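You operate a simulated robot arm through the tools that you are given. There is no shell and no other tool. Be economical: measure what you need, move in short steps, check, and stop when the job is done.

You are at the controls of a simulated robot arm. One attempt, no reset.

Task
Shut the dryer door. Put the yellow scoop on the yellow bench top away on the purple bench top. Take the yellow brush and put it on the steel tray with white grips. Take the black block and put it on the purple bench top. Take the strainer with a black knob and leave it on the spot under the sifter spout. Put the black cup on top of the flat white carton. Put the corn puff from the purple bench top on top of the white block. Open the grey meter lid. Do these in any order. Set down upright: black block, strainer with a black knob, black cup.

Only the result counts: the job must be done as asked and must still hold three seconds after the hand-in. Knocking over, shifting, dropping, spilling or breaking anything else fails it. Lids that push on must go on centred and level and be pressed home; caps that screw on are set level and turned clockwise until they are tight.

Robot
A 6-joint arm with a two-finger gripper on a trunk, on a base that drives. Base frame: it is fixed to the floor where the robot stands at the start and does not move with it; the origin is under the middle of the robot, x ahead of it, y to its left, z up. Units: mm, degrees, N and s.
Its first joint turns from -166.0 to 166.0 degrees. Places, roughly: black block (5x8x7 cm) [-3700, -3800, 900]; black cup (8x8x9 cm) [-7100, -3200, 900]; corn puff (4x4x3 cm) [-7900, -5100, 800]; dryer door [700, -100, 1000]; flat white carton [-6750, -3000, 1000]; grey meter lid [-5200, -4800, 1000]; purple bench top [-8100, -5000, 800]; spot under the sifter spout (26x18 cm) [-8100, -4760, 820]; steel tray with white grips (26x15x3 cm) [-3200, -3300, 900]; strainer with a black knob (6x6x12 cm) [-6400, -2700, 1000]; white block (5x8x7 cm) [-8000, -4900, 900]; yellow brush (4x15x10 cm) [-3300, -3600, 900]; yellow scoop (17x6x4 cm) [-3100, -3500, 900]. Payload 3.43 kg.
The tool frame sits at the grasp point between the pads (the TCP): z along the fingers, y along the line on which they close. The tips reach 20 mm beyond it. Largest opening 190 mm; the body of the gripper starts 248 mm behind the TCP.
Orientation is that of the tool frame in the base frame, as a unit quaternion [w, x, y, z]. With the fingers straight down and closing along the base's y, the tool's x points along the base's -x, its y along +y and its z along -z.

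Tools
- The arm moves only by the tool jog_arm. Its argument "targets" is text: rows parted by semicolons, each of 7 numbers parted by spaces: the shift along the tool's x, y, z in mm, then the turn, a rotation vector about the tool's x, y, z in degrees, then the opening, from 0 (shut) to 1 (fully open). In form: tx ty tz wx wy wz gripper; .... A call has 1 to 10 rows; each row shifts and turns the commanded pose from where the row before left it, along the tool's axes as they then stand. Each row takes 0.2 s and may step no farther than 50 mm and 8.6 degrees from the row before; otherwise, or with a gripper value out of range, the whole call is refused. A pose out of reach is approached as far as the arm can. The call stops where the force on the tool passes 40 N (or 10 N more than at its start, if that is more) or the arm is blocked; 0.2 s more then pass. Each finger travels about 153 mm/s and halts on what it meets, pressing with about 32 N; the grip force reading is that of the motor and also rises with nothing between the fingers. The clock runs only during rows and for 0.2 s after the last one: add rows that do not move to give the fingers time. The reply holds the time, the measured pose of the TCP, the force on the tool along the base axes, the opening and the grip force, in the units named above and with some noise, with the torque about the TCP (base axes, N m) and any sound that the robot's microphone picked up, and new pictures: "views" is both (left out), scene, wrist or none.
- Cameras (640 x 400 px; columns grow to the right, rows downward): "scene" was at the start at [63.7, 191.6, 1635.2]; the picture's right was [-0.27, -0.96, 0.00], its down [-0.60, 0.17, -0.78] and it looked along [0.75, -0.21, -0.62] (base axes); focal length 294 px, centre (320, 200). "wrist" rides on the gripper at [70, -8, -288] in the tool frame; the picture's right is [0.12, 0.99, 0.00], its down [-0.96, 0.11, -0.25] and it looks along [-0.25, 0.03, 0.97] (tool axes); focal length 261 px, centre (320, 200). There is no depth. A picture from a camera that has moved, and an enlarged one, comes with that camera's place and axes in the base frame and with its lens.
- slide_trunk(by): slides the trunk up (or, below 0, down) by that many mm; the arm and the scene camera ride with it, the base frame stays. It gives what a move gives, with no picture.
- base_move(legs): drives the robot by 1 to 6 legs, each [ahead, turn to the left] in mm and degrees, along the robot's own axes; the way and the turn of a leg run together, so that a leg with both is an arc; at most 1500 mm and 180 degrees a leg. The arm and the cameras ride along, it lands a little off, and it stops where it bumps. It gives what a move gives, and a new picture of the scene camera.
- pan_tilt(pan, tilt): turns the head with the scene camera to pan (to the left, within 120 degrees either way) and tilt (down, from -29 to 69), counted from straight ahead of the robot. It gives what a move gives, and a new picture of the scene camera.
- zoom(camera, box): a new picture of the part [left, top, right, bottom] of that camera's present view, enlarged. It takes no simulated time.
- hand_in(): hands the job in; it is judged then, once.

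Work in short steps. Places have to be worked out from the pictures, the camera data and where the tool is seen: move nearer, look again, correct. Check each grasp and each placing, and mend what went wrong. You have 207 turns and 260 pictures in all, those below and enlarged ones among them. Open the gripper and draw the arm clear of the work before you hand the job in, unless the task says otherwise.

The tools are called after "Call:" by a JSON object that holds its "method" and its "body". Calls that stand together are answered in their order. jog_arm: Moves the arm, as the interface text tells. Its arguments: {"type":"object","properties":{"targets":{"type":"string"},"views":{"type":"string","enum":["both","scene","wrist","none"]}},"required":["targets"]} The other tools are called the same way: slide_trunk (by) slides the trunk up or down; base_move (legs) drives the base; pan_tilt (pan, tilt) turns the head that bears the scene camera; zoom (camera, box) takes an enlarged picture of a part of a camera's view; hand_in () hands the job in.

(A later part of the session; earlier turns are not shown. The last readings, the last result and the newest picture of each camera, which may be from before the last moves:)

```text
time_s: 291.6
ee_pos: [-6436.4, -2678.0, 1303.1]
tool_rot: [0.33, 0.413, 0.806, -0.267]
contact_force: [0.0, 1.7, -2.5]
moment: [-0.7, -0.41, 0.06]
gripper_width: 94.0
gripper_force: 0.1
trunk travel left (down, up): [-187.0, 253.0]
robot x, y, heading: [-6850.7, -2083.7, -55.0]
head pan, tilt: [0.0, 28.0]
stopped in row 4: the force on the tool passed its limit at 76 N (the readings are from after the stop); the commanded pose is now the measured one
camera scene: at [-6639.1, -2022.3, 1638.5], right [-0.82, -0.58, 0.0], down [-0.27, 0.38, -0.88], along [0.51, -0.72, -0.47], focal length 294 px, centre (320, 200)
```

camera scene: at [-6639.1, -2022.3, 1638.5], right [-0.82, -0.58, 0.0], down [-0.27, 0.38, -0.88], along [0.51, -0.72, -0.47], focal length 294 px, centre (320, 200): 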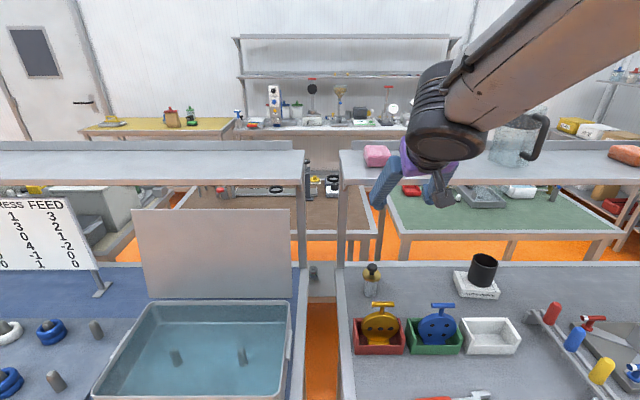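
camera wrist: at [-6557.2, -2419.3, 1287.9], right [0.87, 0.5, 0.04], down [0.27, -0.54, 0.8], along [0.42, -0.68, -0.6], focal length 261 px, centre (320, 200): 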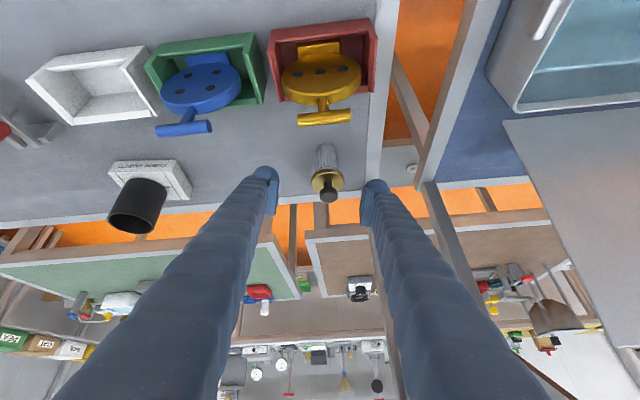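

The hand touched the shelf's front edge. I back the whole robot away rigidly.

Call:
{"method": "base_move", "body": {"legs": [[-250, 0]]}}

Call:
{"method": "zoom", "body": {"camera": "scene", "box": [300, 100, 560, 300]}}

```text
time_s: 293.9
ee_pos: [-6579.9, -2472.4, 1302.9]
tool_rot: [0.33, 0.414, 0.805, -0.267]
contact_force: [0.0, -0.2, 0.3]
moment: [-0.01, 0.0, 0.01]
gripper_width: 94.8
gripper_force: 0.0
trunk travel left (down, up): [-187.0, 253.0]
robot x, y, heading: [-6995.3, -1884.7, -54.8]
head pan, tilt: [0.0, 28.0]
camera scene: at [-6781.8, -1818.4, 1638.3], right [-0.82, -0.57, 0.0], down [-0.27, 0.38, -0.88], along [0.51, -0.72, -0.47], focal length 294 px, centre (320, 200)
```

scene: 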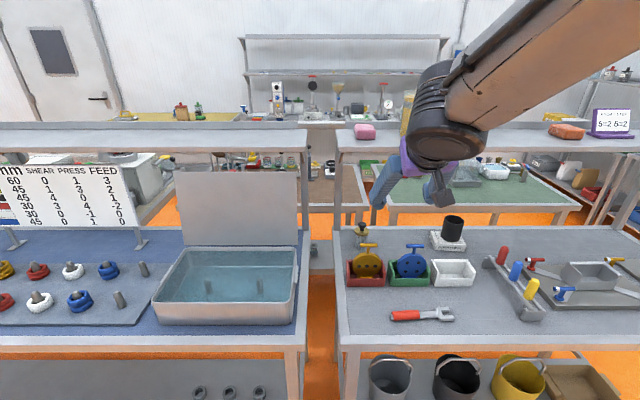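

```text
2.00 times, centred on (430, 200) of scene
camera zoom: at [-6781.8, -1818.4, 1638.3], right [-0.82, -0.57, 0.0], down [-0.27, 0.38, -0.88], along [0.51, -0.72, -0.47], focal length 588 px, centre (100, 200)
```

zoom: 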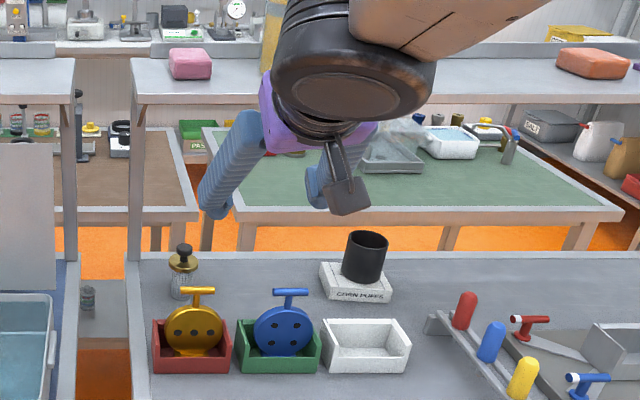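

Nothing on the shelf seems disturbed. I bring the tool to vertical, then shift the robot ~500 mm to the left so that the strainer lies ~30° to its right, as the cup did (where the tilted pose worked well).

Call:
{"method": "jog_arm", "body": {"targets": "0 0 0 -1.72 8.2 0 0.5; 0 0 0 -1.72 8.2 0 0.5; 0 0 0 -1.72 8.2 0 0.5; 0 0 0 -1.72 8.2 0 0.5; 0 0 0 -1.72 8.2 0 0.5; 0 0 0 -1.72 8.2 0 0.5; 0 0 0 0 0 0 0.5", "views": "scene"}}

Call:
{"method": "base_move", "body": {"legs": [[0, 75], [540, 0], [0, -75]]}}

```text
time_s: 295.5
ee_pos: [-6579.1, -2474.7, 1306.2]
tool_rot: [0.0, 0.457, 0.89, 0.001]
contact_force: [0.6, 0.0, 0.2]
moment: [-0.04, -0.05, 0.0]
gripper_width: 95.2
gripper_force: 0.0
trunk travel left (down, up): [-187.0, 253.0]
robot x, y, heading: [-6995.3, -1880.9, -54.9]
head pan, tilt: [0.0, 28.0]
camera scene: at [-6782.0, -1818.2, 1638.5], right [-0.82, -0.57, 0.0], down [-0.27, 0.38, -0.88], along [0.51, -0.72, -0.47], focal length 294 px, centre (320, 200)
```

scene: 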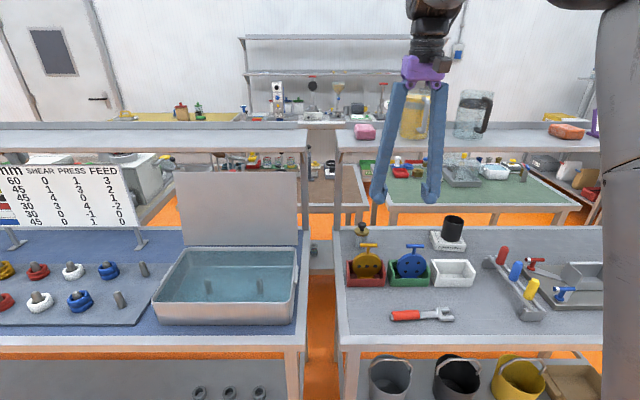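

```text
time_s: 309.5
ee_pos: [-6085.6, -2315.2, 1303.4]
tool_rot: [0.0, 0.473, 0.881, 0.001]
contact_force: [0.0, -0.7, -0.2]
moment: [0.07, 0.04, -0.02]
gripper_width: 95.2
gripper_force: 0.1
trunk travel left (down, up): [-187.0, 253.0]
robot x, y, heading: [-6457.4, -1691.6, -57.1]
head pan, tilt: [0.0, 28.0]
camera scene: at [-6239.0, -1635.3, 1638.2], right [-0.84, -0.55, 0.0], down [-0.26, 0.39, -0.88], along [0.48, -0.74, -0.47], focal length 294 px, centre (320, 200)
```

scene: 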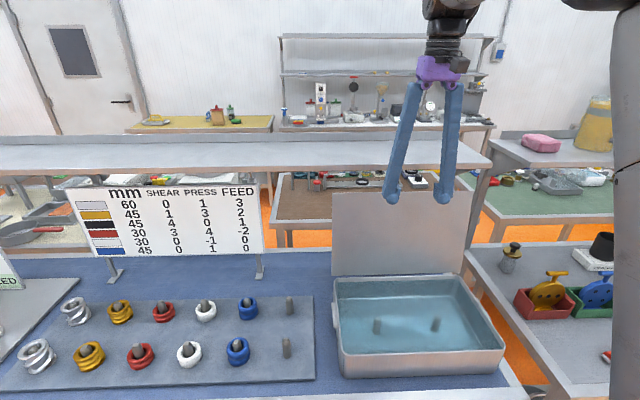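

Good; pitchers intact. I move the hand right towards the strainer side and tilt it 40°, then check orientation is truly reached.

Call:
{"method": "jog_arm", "body": {"targets": "8.5 -44.6 7.3 0 0 0 0.5; 8.5 -44.6 7.3 0 0 0 0.5; 8.5 -44.6 7.3 0 0 0 0.5; 8.5 -44.6 7.3 0 0 0 0.5; 8.5 -44.6 7.3 0 0 0 0.5; 8.5 -44.6 7.3 0 0 0 0.5; 8.5 -44.6 7.3 0 0 0 0.5; 8.5 -44.6 7.3 0 0 0 0.5; 8.5 -44.6 7.3 0 0 0 0.5; 8.5 -44.6 7.3 0 0 0 0.5", "views": "none"}}

Call:
{"method": "jog_arm", "body": {"targets": "0 0 0 0 -8 0 0.5; 0 0 0 0 -8 0 0.5; 0 0 0 0 -8 0 0.5; 0 0 0 0 -8 0 0.5; 0 0 0 0 -8 0 0.5; 0 0 0 0 0 0 0.5", "views": "scene"}}

```text
time_s: 311.7
ee_pos: [-6508.0, -2487.3, 1231.0]
tool_rot: [-0.001, 0.472, 0.881, 0.001]
contact_force: [-0.1, 0.5, -0.2]
moment: [0.03, 0.01, 0.01]
gripper_width: 95.0
gripper_force: 0.1
trunk travel left (down, up): [-187.0, 253.0]
robot x, y, heading: [-6454.5, -1689.4, -56.8]
head pan, tilt: [0.0, 28.0]
```

```text
time_s: 313.1
ee_pos: [-6505.3, -2489.7, 1231.8]
tool_rot: [0.301, 0.444, 0.828, -0.161]
contact_force: [-0.2, 0.6, 0.6]
moment: [-0.03, 0.0, 0.0]
gripper_width: 94.8
gripper_force: 0.0
trunk travel left (down, up): [-187.0, 253.0]
robot x, y, heading: [-6456.8, -1688.2, -56.9]
head pan, tilt: [0.0, 28.0]
camera scene: at [-6240.0, -1634.1, 1638.3], right [-0.84, -0.55, 0.0], down [-0.26, 0.39, -0.88], along [0.48, -0.74, -0.47], focal length 294 px, centre (320, 200)
```

scene: 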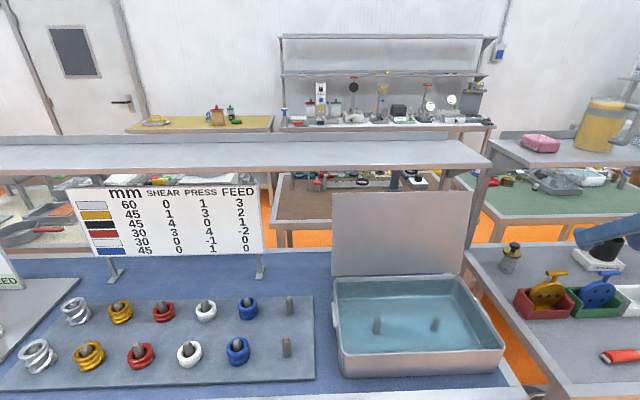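

Orientation reached cleanly. Creep forward 90 mm.

Call:
{"method": "base_move", "body": {"legs": [[90, 0]]}}

Call:
{"method": "jog_arm", "body": {"targets": "0 0 0 0 0 0 0.5", "views": "wrist"}}

Call:
{"method": "zoom", "body": {"camera": "scene", "box": [450, 220, 640, 340]}}

```text
time_s: 314.4
ee_pos: [-6455.2, -2564.2, 1230.7]
tool_rot: [0.3, 0.444, 0.829, -0.16]
contact_force: [0.3, 0.4, -0.4]
moment: [0.08, 0.0, 0.06]
gripper_width: 95.0
gripper_force: 0.0
trunk travel left (down, up): [-187.0, 253.0]
robot x, y, heading: [-6409.6, -1762.7, -56.9]
head pan, tilt: [0.0, 28.0]
camera scene: at [-6190.6, -1709.8, 1638.2], right [-0.84, -0.55, 0.0], down [-0.26, 0.39, -0.88], along [0.48, -0.74, -0.47], focal length 294 px, centre (320, 200)
```

scene: 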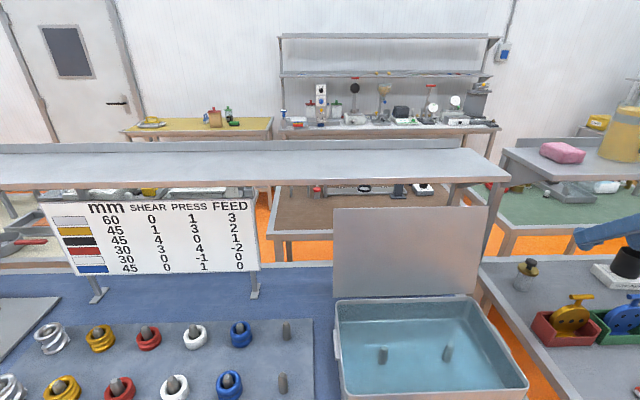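

```text
time_s: 314.8
ee_pos: [-6456.6, -2563.7, 1231.3]
tool_rot: [0.302, 0.444, 0.828, -0.161]
contact_force: [0.4, -0.8, 0.4]
moment: [-0.01, 0.0, -0.01]
gripper_width: 94.9
gripper_force: 0.1
trunk travel left (down, up): [-187.0, 253.0]
robot x, y, heading: [-6407.7, -1770.3, -57.0]
head pan, tilt: [0.0, 28.0]
camera wrist: at [-6595.6, -2371.5, 1407.2], right [0.78, 0.63, -0.08], down [0.42, -0.42, 0.81], along [0.47, -0.66, -0.58], focal length 261 px, centre (320, 200)
```

wrist: 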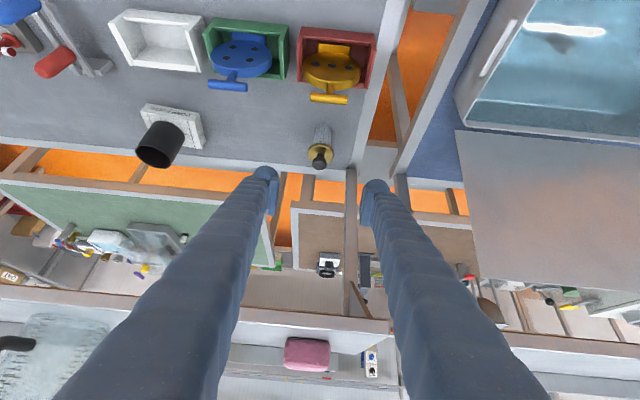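

```text
3.33 times, centred on (545, 280) of scene
camera zoom: at [-6191.1, -1709.1, 1638.3], right [-0.84, -0.55, 0.0], down [-0.26, 0.39, -0.88], along [0.48, -0.74, -0.47], focal length 980 px, centre (-430, -67)
```

zoom: 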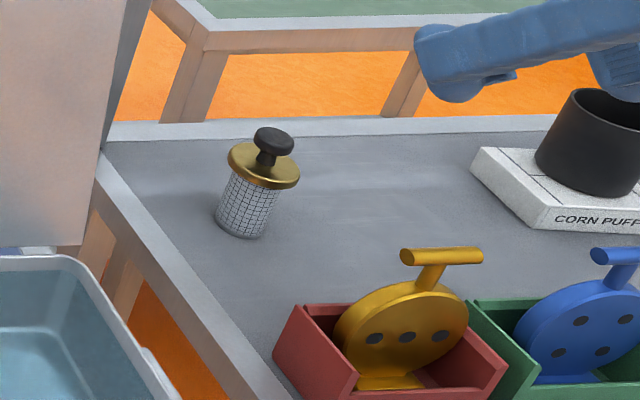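

Both cameras agree: strainer disc at ≈(-6362,-2717,977). Move 40 mm nearer, align, and approach partly.

Call:
{"method": "base_move", "body": {"legs": [[40, 0]]}}

Call:
{"method": "jog_arm", "body": {"targets": "28 -3 0 0 0 0 0.5; 28 -3 0 0 0 0 0.5; 0 0 40 0 0 0 0.5; 0 0 40 0 0 0 0.5; 0 0 40 0 0 0 0.5; 0 0 0 0 0 0 0.5", "views": "wrist"}}

Call:
{"method": "zoom", "body": {"camera": "scene", "box": [450, 220, 640, 340]}}

```text
time_s: 315.7
ee_pos: [-6433.1, -2600.7, 1230.3]
tool_rot: [0.301, 0.444, 0.829, -0.16]
contact_force: [-0.2, -0.7, 0.2]
moment: [0.04, 0.01, 0.0]
gripper_width: 94.8
gripper_force: 0.0
trunk travel left (down, up): [-187.0, 253.0]
robot x, y, heading: [-6387.3, -1797.2, -56.8]
head pan, tilt: [0.0, 28.0]
camera scene: at [-6168.5, -1743.7, 1638.2], right [-0.84, -0.55, 0.0], down [-0.26, 0.39, -0.88], along [0.48, -0.74, -0.47], focal length 294 px, centre (320, 200)
```

scene: 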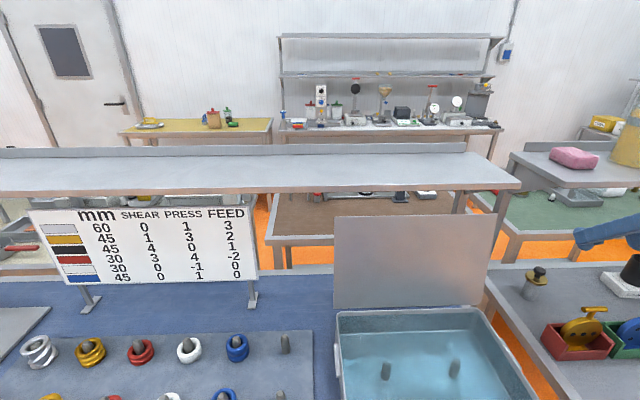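

```text
time_s: 317.1
ee_pos: [-6420.0, -2630.8, 1103.5]
tool_rot: [0.303, 0.443, 0.828, -0.16]
contact_force: [0.3, -0.5, 0.2]
moment: [0.02, -0.03, 0.04]
gripper_width: 95.1
gripper_force: 0.0
trunk travel left (down, up): [-187.0, 253.0]
robot x, y, heading: [-6384.9, -1798.8, -57.3]
head pan, tilt: [0.0, 28.0]
camera wrist: at [-6559.6, -2438.8, 1279.9], right [0.78, 0.63, -0.08], down [0.42, -0.42, 0.81], along [0.47, -0.66, -0.58], focal length 261 px, centre (320, 200)
```

wrist: 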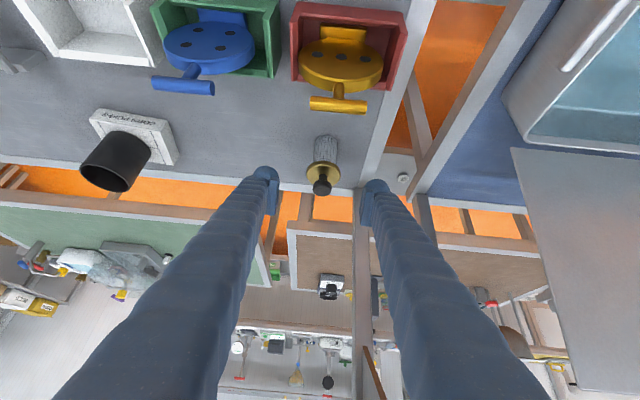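

```text
3.33 times, centred on (545, 280) of scene
camera zoom: at [-6169.3, -1743.1, 1638.4], right [-0.84, -0.55, 0.0], down [-0.26, 0.39, -0.88], along [0.48, -0.74, -0.47], focal length 980 px, centre (-430, -67)
```

zoom: 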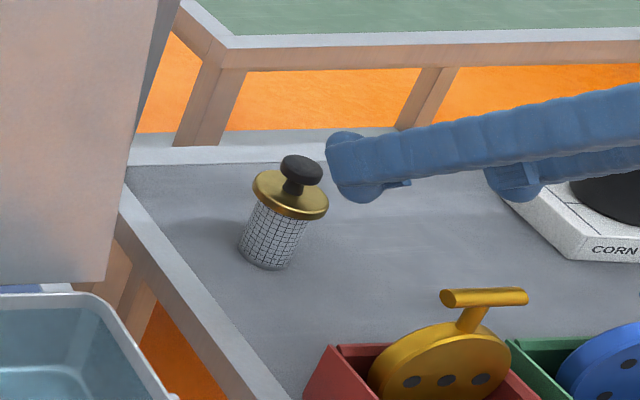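

On line. Advance the remaining ~163 mm.

Call:
{"method": "jog_arm", "body": {"targets": "1 1 50 0 0 0 0.5; 0 0 50 0 0 0 0.5; 0 0 40 0 0 0 0.5; 0 0 22 0 0 0 0.5; 0 0 0 0 0 0 0.5", "views": "wrist"}}

Call:
{"method": "zoom", "body": {"camera": "scene", "box": [480, 230, 600, 320]}}

```text
time_s: 318.3
ee_pos: [-6361.6, -2717.1, 980.0]
tool_rot: [0.302, 0.444, 0.828, -0.161]
contact_force: [-0.3, -0.5, 0.8]
moment: [0.03, -0.05, 0.0]
gripper_width: 95.3
gripper_force: 0.0
trunk travel left (down, up): [-187.0, 253.0]
robot x, y, heading: [-6381.2, -1801.0, -56.9]
head pan, tilt: [0.0, 28.0]
camera wrist: at [-6500.8, -2523.6, 1156.6], right [0.78, 0.63, -0.08], down [0.42, -0.42, 0.81], along [0.47, -0.66, -0.58], focal length 261 px, centre (320, 200)
```

wrist: 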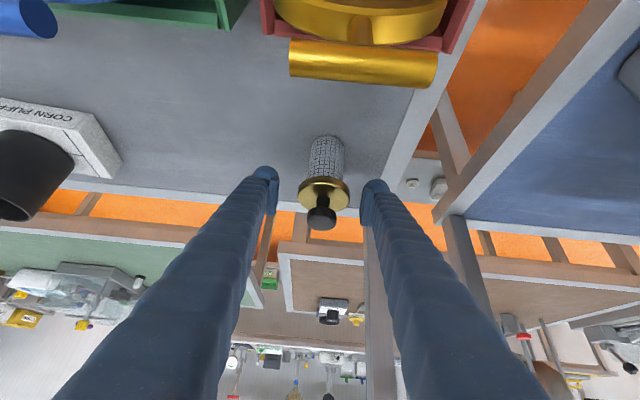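

```text
4.44 times, centred on (540, 275) of scene
camera zoom: at [-6169.1, -1743.1, 1638.4], right [-0.84, -0.55, 0.0], down [-0.26, 0.39, -0.88], along [0.48, -0.74, -0.47], focal length 1307 px, centre (-658, -133)
```

zoom: 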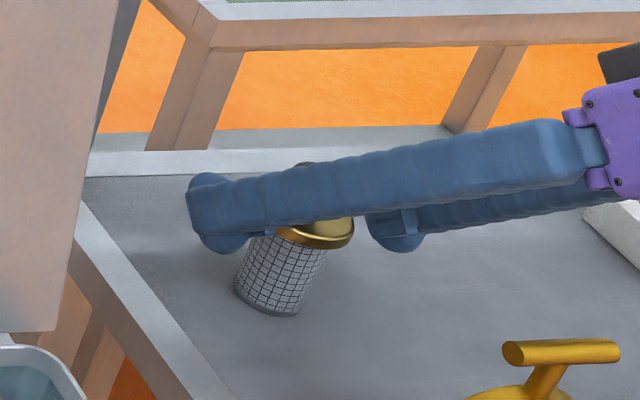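

Disc is between the pads. Close and check.

Call:
{"method": "jog_arm", "body": {"targets": "0 0 4 0 0 0 0.42; 0 0 0 0 0 0 0.35; 0 0 0 0 0 0 0.28; 0 0 0 0 0 0 0.2; 0 0 0 0 0 0 0.15; 0 0 0 0 0 0 0.15", "views": "wrist"}}

Call:
{"method": "zoom", "body": {"camera": "scene", "box": [480, 230, 600, 320]}}

```text
time_s: 319.7
ee_pos: [-6359.8, -2718.4, 976.6]
tool_rot: [0.302, 0.444, 0.828, -0.16]
contact_force: [0.7, -0.2, 1.4]
moment: [-0.04, -0.01, 0.01]
gripper_width: 57.2
gripper_force: 32.1
trunk travel left (down, up): [-187.0, 253.0]
robot x, y, heading: [-6386.2, -1798.7, -56.9]
head pan, tilt: [0.0, 28.0]
camera wrist: at [-6499.5, -2525.3, 1153.0], right [0.78, 0.63, -0.08], down [0.42, -0.42, 0.81], along [0.47, -0.66, -0.58], focal length 261 px, centre (320, 200)
```

wrist: 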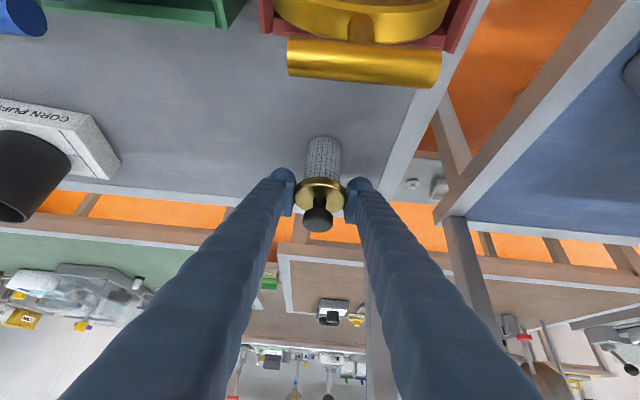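

```text
4.44 times, centred on (540, 275) of scene
camera zoom: at [-6168.8, -1743.1, 1638.3], right [-0.84, -0.55, 0.0], down [-0.26, 0.39, -0.88], along [0.48, -0.74, -0.47], focal length 1307 px, centre (-658, -133)
```

zoom: 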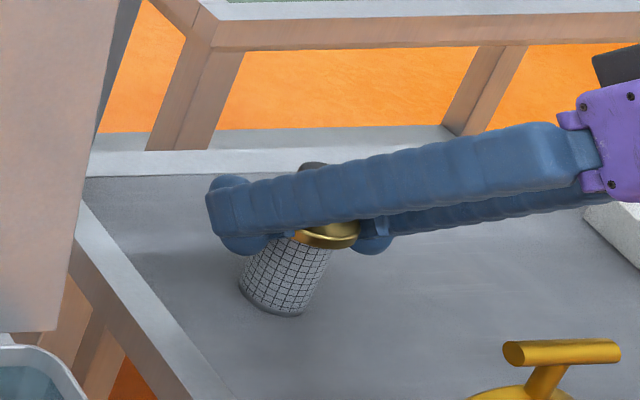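

Held (57 mm). Lift 40 mm straight up, then retreat along the tool axis, the way I came.

Call:
{"method": "jog_arm", "body": {"targets": "-12.8 0 -15.3 0 0 0 0.15; -12.8 0 -15.3 0 0 0 0.15; 0 0 -30 0 0 0 0.15; 0 0 -40 0 0 0 0.15; 0 0 -40 0 0 0 0.15; 0 0 -40 0 0 0 0.15; 0 0 0 0 0 0 0.15", "views": "wrist"}}

```text
time_s: 321.3
ee_pos: [-6412.7, -2635.9, 1130.9]
tool_rot: [0.301, 0.444, 0.829, -0.16]
contact_force: [-0.1, -0.2, -1.2]
moment: [-0.01, 0.03, -0.01]
gripper_width: 57.0
gripper_force: 32.0
trunk travel left (down, up): [-187.0, 253.0]
robot x, y, heading: [-6387.0, -1795.5, -57.0]
head pan, tilt: [0.0, 28.0]
camera wrist: at [-6552.4, -2443.6, 1307.1], right [0.78, 0.63, -0.08], down [0.42, -0.42, 0.81], along [0.47, -0.66, -0.58], focal length 261 px, centre (320, 200)
```

wrist: 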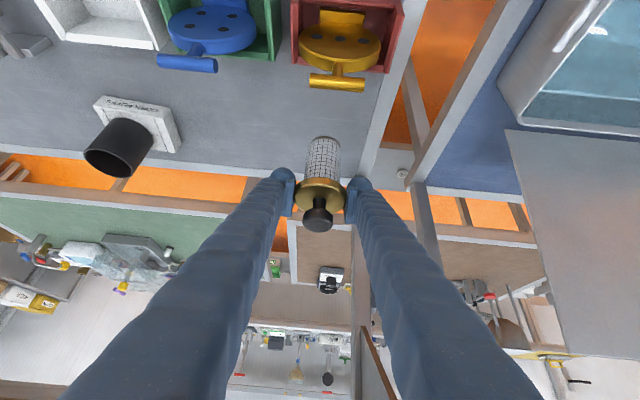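

Strainer is secure. Retreat 110 mm further, then back the robot 300 mm.

Call:
{"method": "jog_arm", "body": {"targets": "0 0 -40 0 0 0 0.15; 0 0 -40 0 0 0 0.15; 0 0 -30 0 0 0 0.15; 0 0 0 0 0 0 0.15", "views": "none"}}

Call:
{"method": "base_move", "body": {"legs": [[-300, 0]]}}

```text
time_s: 322.3
ee_pos: [-6451.8, -2578.9, 1217.3]
tool_rot: [0.302, 0.444, 0.828, -0.161]
contact_force: [-0.7, -0.5, -1.8]
moment: [-0.02, 0.06, -0.05]
gripper_width: 57.3
gripper_force: 31.6
trunk travel left (down, up): [-187.0, 253.0]
robot x, y, heading: [-6383.1, -1795.4, -56.9]
head pan, tilt: [0.0, 28.0]
```

```text
time_s: 324.9
ee_pos: [-6612.0, -2328.3, 1217.0]
tool_rot: [0.302, 0.441, 0.83, -0.16]
contact_force: [0.2, 0.4, -1.7]
moment: [-0.06, -0.02, 0.01]
gripper_width: 56.9
gripper_force: 31.8
trunk travel left (down, up): [-187.0, 253.0]
robot x, y, heading: [-6551.9, -1547.9, -56.7]
head pan, tilt: [0.0, 28.0]
camera scene: at [-6333.4, -1490.8, 1638.3], right [-0.84, -0.55, 0.0], down [-0.26, 0.39, -0.88], along [0.49, -0.74, -0.47], focal length 294 px, centre (320, 200)
```

scene: 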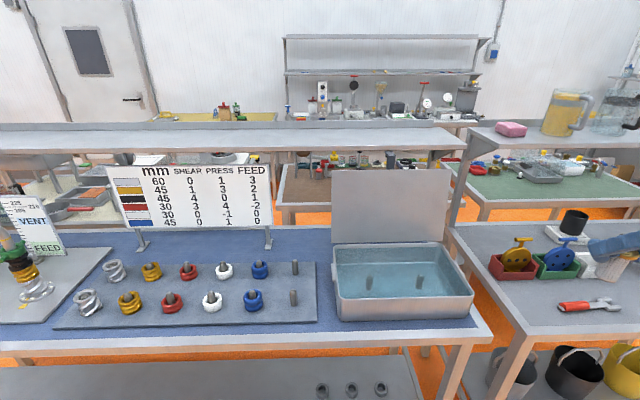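

Strainer secured. I raise the trunk 100 mm for clearance and drive back around to the purple bench.

Call:
{"method": "slide_trunk", "body": {"by": 100}}

Call:
{"method": "base_move", "body": {"legs": [[0, -44], [0, -43.6]]}}

```text
time_s: 326.2
ee_pos: [-6611.8, -2328.9, 1317.3]
tool_rot: [0.302, 0.442, 0.829, -0.16]
contact_force: [0.1, 0.8, -2.5]
moment: [0.04, 0.01, 0.02]
gripper_width: 57.0
gripper_force: 32.0
trunk travel left (down, up): [-287.0, 153.0]
robot x, y, heading: [-6547.5, -1549.9, -56.8]
head pan, tilt: [0.0, 28.0]
```

```text
time_s: 332.1
ee_pos: [-7337.1, -1617.8, 1316.9]
tool_rot: [0.125, 0.875, 0.344, -0.318]
contact_force: [-0.3, -1.6, -2.5]
moment: [0.14, -0.1, -0.04]
gripper_width: 56.9
gripper_force: 32.1
trunk travel left (down, up): [-287.0, 153.0]
robot x, y, heading: [-6508.4, -1600.6, -139.7]
head pan, tilt: [0.0, 28.0]
stopped in leg 2: the robot was blocked; the commanded pose is now the measured one
camera scene: at [-6430.7, -1807.3, 1738.0], right [-0.65, 0.76, 0.0], down [0.36, 0.3, -0.88], along [-0.67, -0.57, -0.47], focal length 294 px, centre (320, 200)
```

scene: 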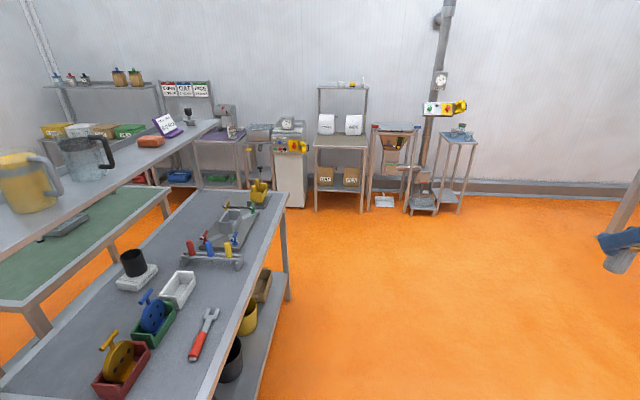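

Turn the rest and drive along.

Call:
{"method": "base_move", "body": {"legs": [[0, -5], [1400, 0], [830, 0]]}}

Call:
{"method": "base_move", "body": {"legs": [[0, 45], [0, 44]]}}

```text
time_s: 347.6
ee_pos: [-9142.7, -2770.2, 1320.7]
tool_rot: [0.108, 0.891, 0.298, -0.325]
contact_force: [-0.6, -0.3, -1.8]
moment: [0.03, -0.03, -0.01]
gripper_width: 56.9
gripper_force: 32.1
trunk travel left (down, up): [-287.0, 153.0]
robot x, y, heading: [-8319.1, -2839.0, -145.4]
head pan, tilt: [0.0, 28.0]
camera scene: at [-8261.9, -3051.8, 1738.2], right [-0.56, 0.83, 0.0], down [0.39, 0.26, -0.88], along [-0.73, -0.5, -0.47], focal length 294 px, centre (320, 200)
```

scene: 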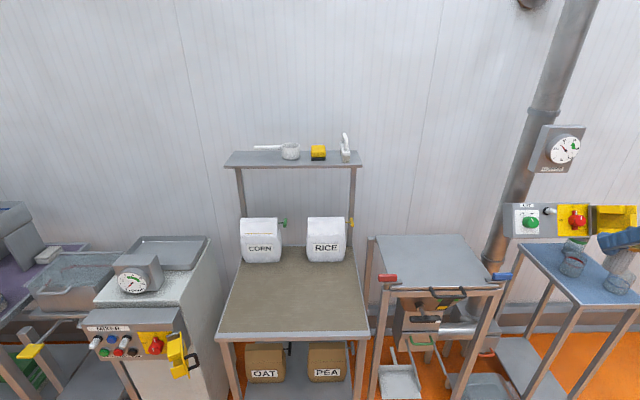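

```text
time_s: 353.6
ee_pos: [-8470.1, -3653.6, 1322.1]
tool_rot: [0.299, 0.462, 0.818, -0.169]
contact_force: [-0.8, 0.3, -0.5]
moment: [-0.06, -0.13, 0.06]
gripper_width: 57.0
gripper_force: 31.6
trunk travel left (down, up): [-287.0, 153.0]
robot x, y, heading: [-8379.6, -2880.1, -59.5]
head pan, tilt: [0.0, 28.0]
stopped in leg 2: the robot was blocked; the commanded pose is now the measured one
camera scene: at [-8163.4, -2828.2, 1738.5], right [-0.86, -0.51, 0.0], down [-0.24, 0.4, -0.88], along [0.45, -0.76, -0.47], focal length 294 px, centre (320, 200)
```

scene: 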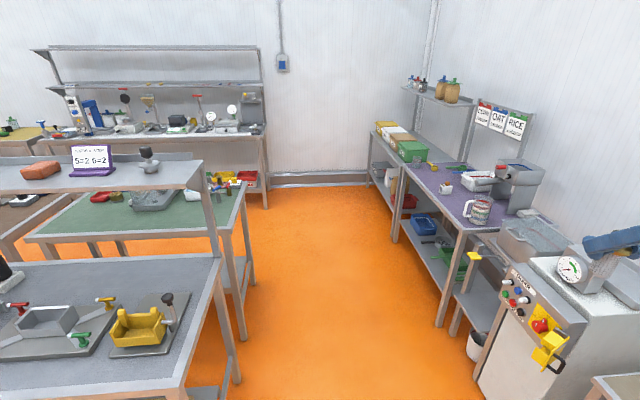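

Clear above the machines. Continue towards the purple bench.

Call:
{"method": "base_move", "body": {"legs": [[0, 4.5], [1100, 0], [1050, 0]]}}

Call:
{"method": "base_move", "body": {"legs": [[0, -45], [0, -44]]}}

Call:
{"method": "pan_tilt", "body": {"pan": -25, "tilt": 38}}

```text
time_s: 368.9
ee_pos: [-7148.3, -5433.7, 1319.5]
tool_rot: [0.305, 0.425, 0.838, -0.155]
contact_force: [-0.3, -0.8, -0.7]
moment: [0.04, 0.02, 0.01]
gripper_width: 56.7
gripper_force: 32.1
trunk travel left (down, up): [-287.0, 153.0]
robot x, y, heading: [-7128.6, -4653.1, -54.4]
head pan, tilt: [0.0, 28.0]
camera scene: at [-6916.4, -4586.0, 1738.3], right [-0.81, -0.58, 0.0], down [-0.27, 0.38, -0.88], along [0.51, -0.72, -0.47], focal length 294 px, centre (320, 200)
```

scene: 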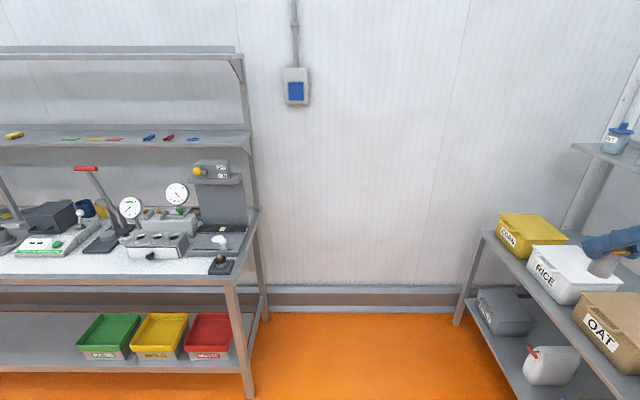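

```text
time_s: 374.7
ee_pos: [-7911.8, -4773.2, 1320.6]
tool_rot: [0.133, 0.865, 0.368, -0.314]
contact_force: [0.0, -0.9, -2.7]
moment: [0.13, -0.07, -0.01]
gripper_width: 57.0
gripper_force: 31.8
trunk travel left (down, up): [-287.0, 153.0]
robot x, y, heading: [-7084.7, -4702.2, -136.7]
head pan, tilt: [0.0, 28.0]
stopped in leg 2: the robot was blocked; the commanded pose is now the measured one
camera scene: at [-6996.8, -4904.1, 1738.0], right [-0.68, 0.73, 0.0], down [0.34, 0.32, -0.88], along [-0.64, -0.6, -0.47], focal length 294 px, centre (320, 200)
```

scene: 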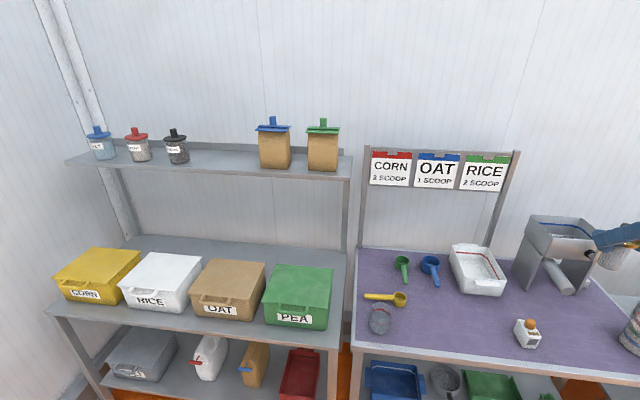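

```text
time_s: 375.6
ee_pos: [-7909.0, -4769.8, 1325.2]
tool_rot: [0.134, 0.864, 0.368, -0.316]
contact_force: [-0.2, 0.0, -1.2]
moment: [-0.1, 0.03, 0.07]
gripper_width: 56.8
gripper_force: 32.1
trunk travel left (down, up): [-287.0, 153.0]
robot x, y, heading: [-7088.5, -4703.0, -136.7]
head pan, tilt: [-25.0, 38.0]
camera scene: at [-7009.0, -4865.6, 1722.9], right [-0.31, 0.95, 0.0], down [0.58, 0.19, -0.79], along [-0.75, -0.25, -0.62], focal length 294 px, centre (320, 200)
```

scene: 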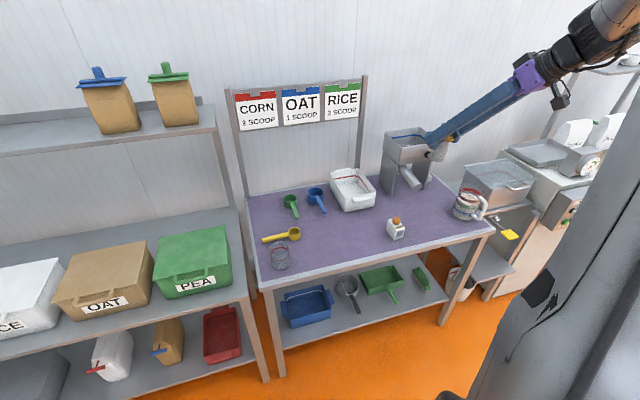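

Call:
{"method": "zoom", "body": {"camera": "scene", "box": [330, 120, 510, 270]}}

```text
2.67 times, centred on (420, 195) of scene
camera zoom: at [-7009.0, -4865.6, 1722.9], right [-0.31, 0.95, 0.0], down [0.58, 0.19, -0.79], along [-0.75, -0.25, -0.62], focal length 784 px, centre (53, 213)
```

zoom: 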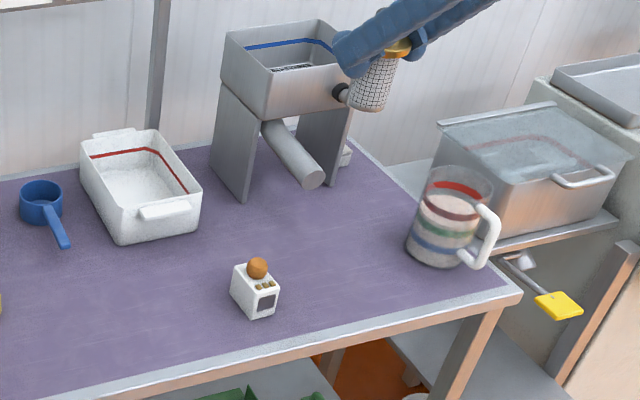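

The spot lies in front of the spout mouth, free. I turn 4° right and go 220 mm nearer.

Call:
{"method": "base_move", "body": {"legs": [[0, -4], [220, 0]]}}

Call:
{"method": "jog_arm", "body": {"targets": "0 0 0 0 0 0 0.15", "views": "wrist"}}

```text
time_s: 378.3
ee_pos: [-8085.3, -4855.2, 1323.7]
tool_rot: [0.123, 0.877, 0.338, -0.32]
contact_force: [-1.2, -0.6, -1.5]
moment: [0.01, -0.03, -0.01]
gripper_width: 56.9
gripper_force: 31.7
trunk travel left (down, up): [-287.0, 153.0]
robot x, y, heading: [-7259.6, -4836.3, -140.7]
head pan, tilt: [-25.0, 38.0]
camera scene: at [-7195.5, -5010.7, 1722.7], right [-0.25, 0.97, 0.0], down [0.6, 0.15, -0.79], along [-0.76, -0.2, -0.62], focal length 294 px, centre (320, 200)
```

scene: 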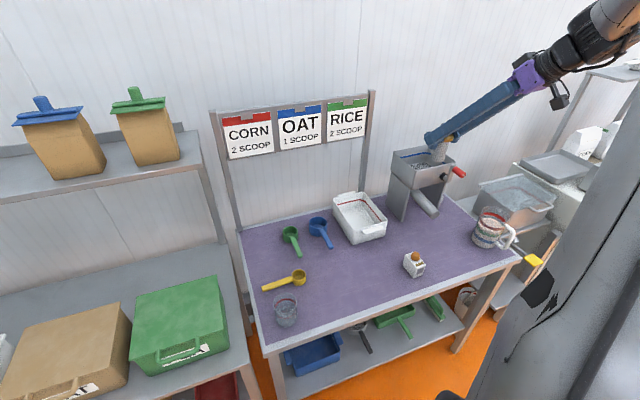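

```text
time_s: 378.7
ee_pos: [-8085.1, -4854.4, 1323.7]
tool_rot: [0.122, 0.877, 0.338, -0.32]
contact_force: [-0.3, 1.0, -0.4]
moment: [0.01, -0.01, 0.0]
gripper_width: 56.9
gripper_force: 32.2
trunk travel left (down, up): [-287.0, 153.0]
robot x, y, heading: [-7260.4, -4842.1, -140.6]
head pan, tilt: [-25.0, 38.0]
camera wrist: at [-7912.9, -4689.1, 1499.3], right [0.73, -0.68, -0.08], down [-0.35, -0.47, 0.81], along [-0.58, -0.56, -0.58], focal length 261 px, centre (320, 200)
```

wrist: 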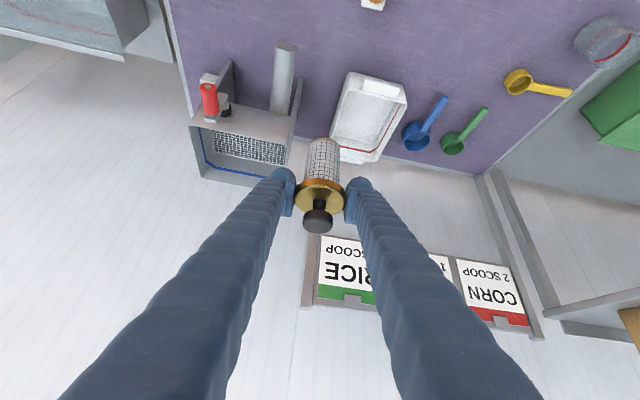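

Strainer still well held. I move horizontally over the spot (≈(-8112,-4762)), lower 150 mm with the arm, then use the trunk.

Call:
{"method": "jog_arm", "body": {"targets": "16 -43 -13.4 0 0 0 0.15; 16 -43 -13.4 0 0 0 0.15; 25.8 0 30.6 0 0 0 0.15; 25.8 0 30.6 0 0 0 0.15; 25.8 0 30.6 0 0 0 0.15; 19.3 0 23 0 0 0 0.15; 0 0 0 0 0 0 0.15", "views": "scene"}}

Call:
{"method": "slide_trunk", "body": {"by": -200}}

Call:
{"method": "jog_arm", "body": {"targets": "0 0 0 0 0 0 0.15", "views": "both"}}

```text
time_s: 380.3
ee_pos: [-8112.8, -4760.5, 1174.6]
tool_rot: [0.122, 0.877, 0.337, -0.321]
contact_force: [-0.2, 0.0, -1.9]
moment: [-0.01, -0.02, 0.01]
gripper_width: 56.7
gripper_force: 31.7
trunk travel left (down, up): [-287.0, 153.0]
robot x, y, heading: [-7260.4, -4842.1, -140.5]
head pan, tilt: [-25.0, 38.0]
camera scene: at [-7194.4, -5009.3, 1722.9], right [-0.25, 0.97, 0.0], down [0.6, 0.15, -0.79], along [-0.76, -0.2, -0.62], focal length 294 px, centre (320, 200)
```

scene: 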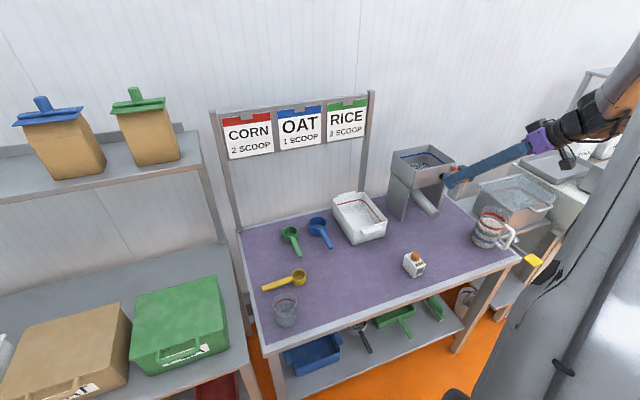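

```text
time_s: 382.4
ee_pos: [-8112.0, -4762.0, 973.5]
tool_rot: [0.121, 0.877, 0.336, -0.321]
contact_force: [-0.4, -0.2, -1.2]
moment: [0.01, -0.01, -0.01]
gripper_width: 57.1
gripper_force: 31.9
trunk travel left (down, up): [-87.0, 353.0]
robot x, y, heading: [-7264.4, -4840.3, -140.9]
head pan, tilt: [-25.0, 38.0]
```

```text
time_s: 382.9
ee_pos: [-8113.5, -4761.1, 973.5]
tool_rot: [0.123, 0.877, 0.337, -0.321]
contact_force: [-1.0, -0.6, -1.9]
moment: [-0.02, -0.06, -0.02]
gripper_width: 56.8
gripper_force: 32.0
trunk travel left (down, up): [-87.0, 353.0]
robot x, y, heading: [-7261.9, -4840.4, -140.6]
head pan, tilt: [-25.0, 38.0]
camera scene: at [-7194.3, -5009.7, 1522.8], right [-0.25, 0.97, 0.0], down [0.6, 0.15, -0.79], along [-0.76, -0.2, -0.62], focal length 294 px, centre (320, 200)
camera wrist: at [-7940.5, -4596.4, 1149.4], right [0.73, -0.68, -0.08], down [-0.35, -0.47, 0.81], along [-0.58, -0.56, -0.58], focal length 261 px, centre (320, 200)
```

scene: 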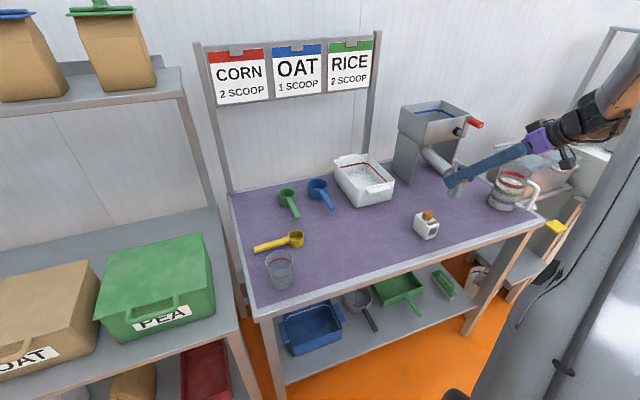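
wrist: 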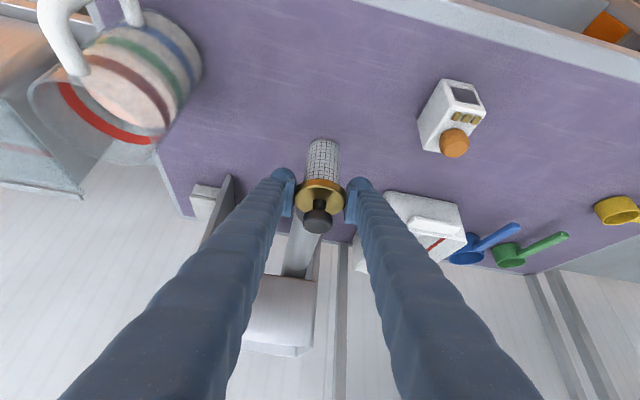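

Clear. Lower 68 mm by the arm, then by small steps to touch.

Call:
{"method": "jog_arm", "body": {"targets": "25.8 0 30.6 0 0 0 0.15; 18 0 21.4 0 0 0 0.15; 0 0 0 0 0 0 0.15", "views": "none"}}

Call:
{"method": "jog_arm", "body": {"targets": "1.93 0 2.3 0 0 0 0.15; 1.93 0 2.3 0 0 0 0.15; 1.93 0 2.3 0 0 0 0.15; 0 0 0 0 0 0 0.15", "views": "none"}}

```text
time_s: 383.6
ee_pos: [-8113.0, -4760.8, 903.0]
tool_rot: [0.122, 0.877, 0.337, -0.32]
contact_force: [-0.7, 0.6, -1.8]
moment: [-0.09, 0.0, 0.02]
gripper_width: 56.8
gripper_force: 32.6
trunk travel left (down, up): [-87.0, 353.0]
robot x, y, heading: [-7260.4, -4842.3, -140.6]
head pan, tilt: [-25.0, 38.0]
```

```text
time_s: 384.6
ee_pos: [-8113.8, -4762.0, 896.3]
tool_rot: [0.122, 0.877, 0.338, -0.32]
contact_force: [-1.1, 0.4, 6.4]
moment: [-0.06, -0.11, -0.02]
gripper_width: 56.8
gripper_force: 30.9
trunk travel left (down, up): [-87.0, 353.0]
robot x, y, heading: [-7257.8, -4841.9, -140.7]
head pan, tilt: [-25.0, 38.0]
```

Touching (8 N). Open slowly and look.

Call:
{"method": "jog_arm", "body": {"targets": "0.6 0 0.8 0 0 0 0.15; 0 0 0 0 0 0 0.33; 0 0 0 0 0 0 0.37; 0 0 0 0 0 0 0.42; 0 0 0 0 0 0 0.5; 0 0 0 0 0 0 0.5", "views": "wrist"}}

Call:
{"method": "zoom", "body": {"camera": "scene", "box": [370, 90, 550, 240]}}

```text
time_s: 386.1
ee_pos: [-8112.7, -4761.2, 895.3]
tool_rot: [0.122, 0.877, 0.337, -0.32]
contact_force: [-0.9, 0.2, -0.6]
moment: [-0.04, -0.02, 0.0]
gripper_width: 95.0
gripper_force: 0.1
trunk travel left (down, up): [-87.0, 353.0]
robot x, y, heading: [-7259.5, -4839.0, -140.6]
head pan, tilt: [-25.0, 38.0]
camera wrist: at [-7940.9, -4596.2, 1070.7], right [0.73, -0.68, -0.08], down [-0.35, -0.47, 0.81], along [-0.58, -0.56, -0.58], focal length 261 px, centre (320, 200)
```

wrist: 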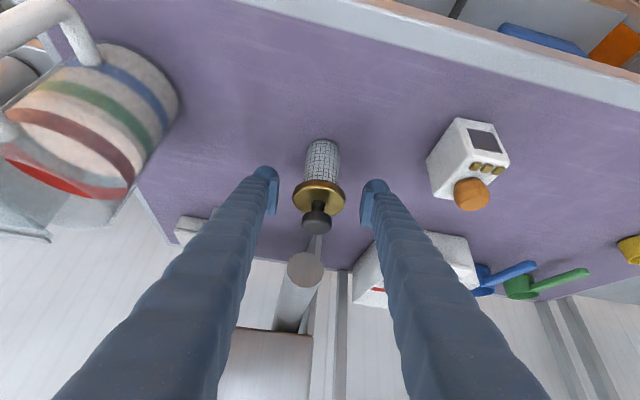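

```text
2.67 times, centred on (460, 165) of scene
camera zoom: at [-7194.2, -5009.7, 1522.8], right [-0.25, 0.97, 0.0], down [0.6, 0.15, -0.79], along [-0.76, -0.2, -0.62], focal length 784 px, centre (-53, 293)
```

zoom: 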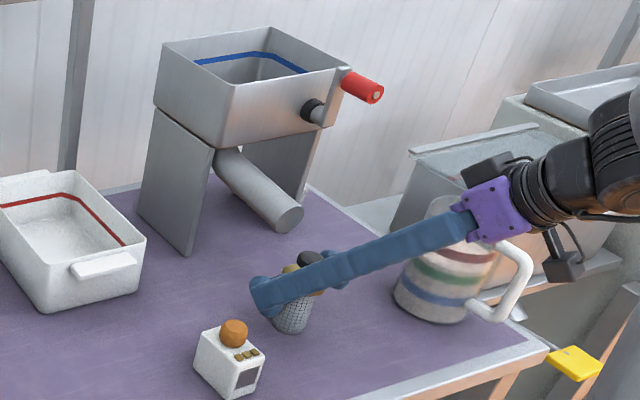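

Strainer stands upright on the spot. Withdraw along the tool axis.

Call:
{"method": "jog_arm", "body": {"targets": "0 0 -30 0 0 0 0.5; 0 0 -40 0 0 0 0.5; 0 0 -40 0 0 0 0.5; 0 0 -40 0 0 0 0.5; 0 0 -40 0 0 0 0.5; 0 0 0 0 0 0 0.5", "views": "scene"}}

Call:
{"method": "slide_trunk", "body": {"by": 113}}

Call:
{"method": "zoom", "body": {"camera": "scene", "box": [370, 120, 550, 270]}}

```text
time_s: 387.4
ee_pos: [-8021.9, -4680.7, 1043.7]
tool_rot: [0.122, 0.877, 0.337, -0.321]
contact_force: [0.9, 0.4, -0.1]
moment: [0.02, 0.0, -0.05]
gripper_width: 94.7
gripper_force: 0.1
trunk travel left (down, up): [-87.0, 353.0]
robot x, y, heading: [-7262.1, -4838.7, -140.5]
head pan, tilt: [-25.0, 38.0]
camera scene: at [-7193.4, -5009.7, 1522.7], right [-0.25, 0.97, 0.0], down [0.6, 0.15, -0.79], along [-0.76, -0.2, -0.62], focal length 294 px, centre (320, 200)
```

scene: 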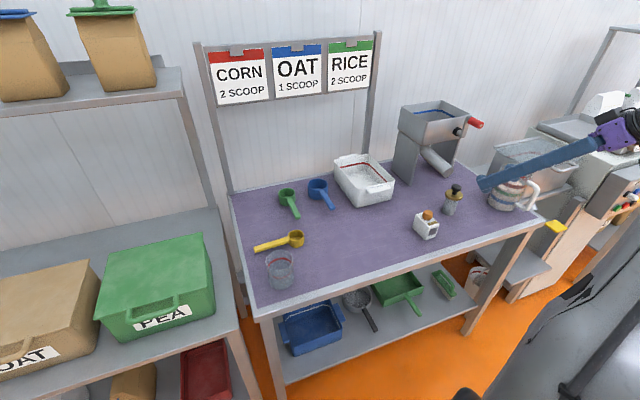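

```text
time_s: 388.9
ee_pos: [-8022.4, -4681.0, 1155.2]
tool_rot: [0.122, 0.877, 0.337, -0.32]
contact_force: [0.3, -0.3, 0.3]
moment: [0.03, -0.03, 0.0]
gripper_width: 95.1
gripper_force: 0.0
trunk travel left (down, up): [-200.0, 240.0]
robot x, y, heading: [-7261.0, -4843.1, -140.6]
head pan, tilt: [-25.0, 38.0]
```

```text
2.67 times, centred on (460, 195) of scene
camera zoom: at [-7194.1, -5009.5, 1635.7], right [-0.25, 0.97, 0.0], down [0.6, 0.15, -0.79], along [-0.76, -0.2, -0.62], focal length 784 px, centre (-53, 213)
```

zoom: 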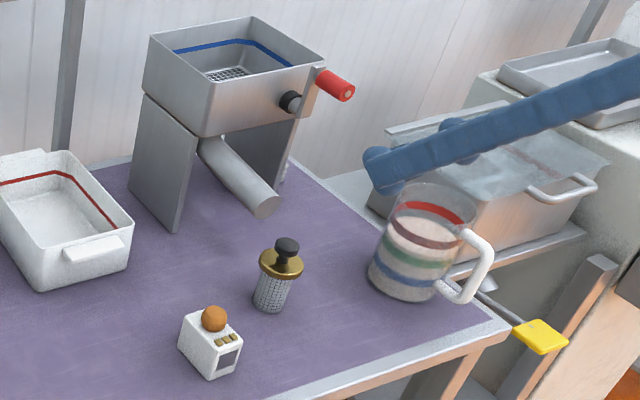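

Both objects stand well. I bring the tool vertical and back to the robot's front.

Call:
{"method": "jog_arm", "body": {"targets": "0 0 0 0 8 0 0.3; 0 0 0 0 8 0 0.1; 0 0 0 0 8 0 0.1; 0 0 0 0 8 0 0.1; 0 0 0 0 8 0 0.1; 0 0 0 0 0 0 0.1", "views": "none"}}

Call:
{"method": "jog_arm", "body": {"targets": "0 47 0 0 0 0 0.1; 0 47 0 0 0 0 0.1; 0 47 0 0 0 0 0.1; 0 47 0 0 0 0 0.1; 0 47 0 0 0 0 0.1; 0 47 0 0 0 0 0.1; 0 47 0 0 0 0 0.1; 0 47 0 0 0 0 0.1; 0 47 0 0 0 0 0.1; 0 47 0 0 0 0 0.1", "views": "none"}}

Call:
{"method": "jog_arm", "body": {"targets": "0 47 0 0 0 0 0.1; 0 47 0 0 0 0 0.1; 0 45 0 0 0 0 0.1; 0 0 0 0 0 0 0.1", "views": "none"}}

```text
time_s: 390.3
ee_pos: [-8022.5, -4679.6, 1155.3]
tool_rot: [-0.001, 0.934, 0.358, 0.0]
contact_force: [-0.1, -0.4, 0.3]
moment: [-0.01, 0.03, 0.01]
gripper_width: 18.9
gripper_force: 0.0
trunk travel left (down, up): [-200.0, 240.0]
robot x, y, heading: [-7259.5, -4833.2, -140.5]
head pan, tilt: [-25.0, 38.0]
```

```text
time_s: 392.5
ee_pos: [-7706.0, -5029.1, 1152.2]
tool_rot: [0.0, 0.933, 0.359, -0.001]
contact_force: [-0.3, -0.6, 0.6]
moment: [-0.01, 0.0, 0.0]
gripper_width: 18.9
gripper_force: 0.0
trunk travel left (down, up): [-200.0, 240.0]
robot x, y, heading: [-7259.6, -4839.1, -140.6]
head pan, tilt: [-25.0, 38.0]
```

```text
time_s: 393.5
ee_pos: [-7613.6, -5132.7, 1148.1]
tool_rot: [-0.003, 0.934, 0.358, 0.005]
contact_force: [-0.7, 0.4, -0.1]
moment: [0.02, 0.03, 0.0]
gripper_width: 19.1
gripper_force: 0.1
trunk travel left (down, up): [-200.0, 240.0]
robot x, y, heading: [-7260.6, -4840.5, -140.7]
head pan, tilt: [-25.0, 38.0]
```

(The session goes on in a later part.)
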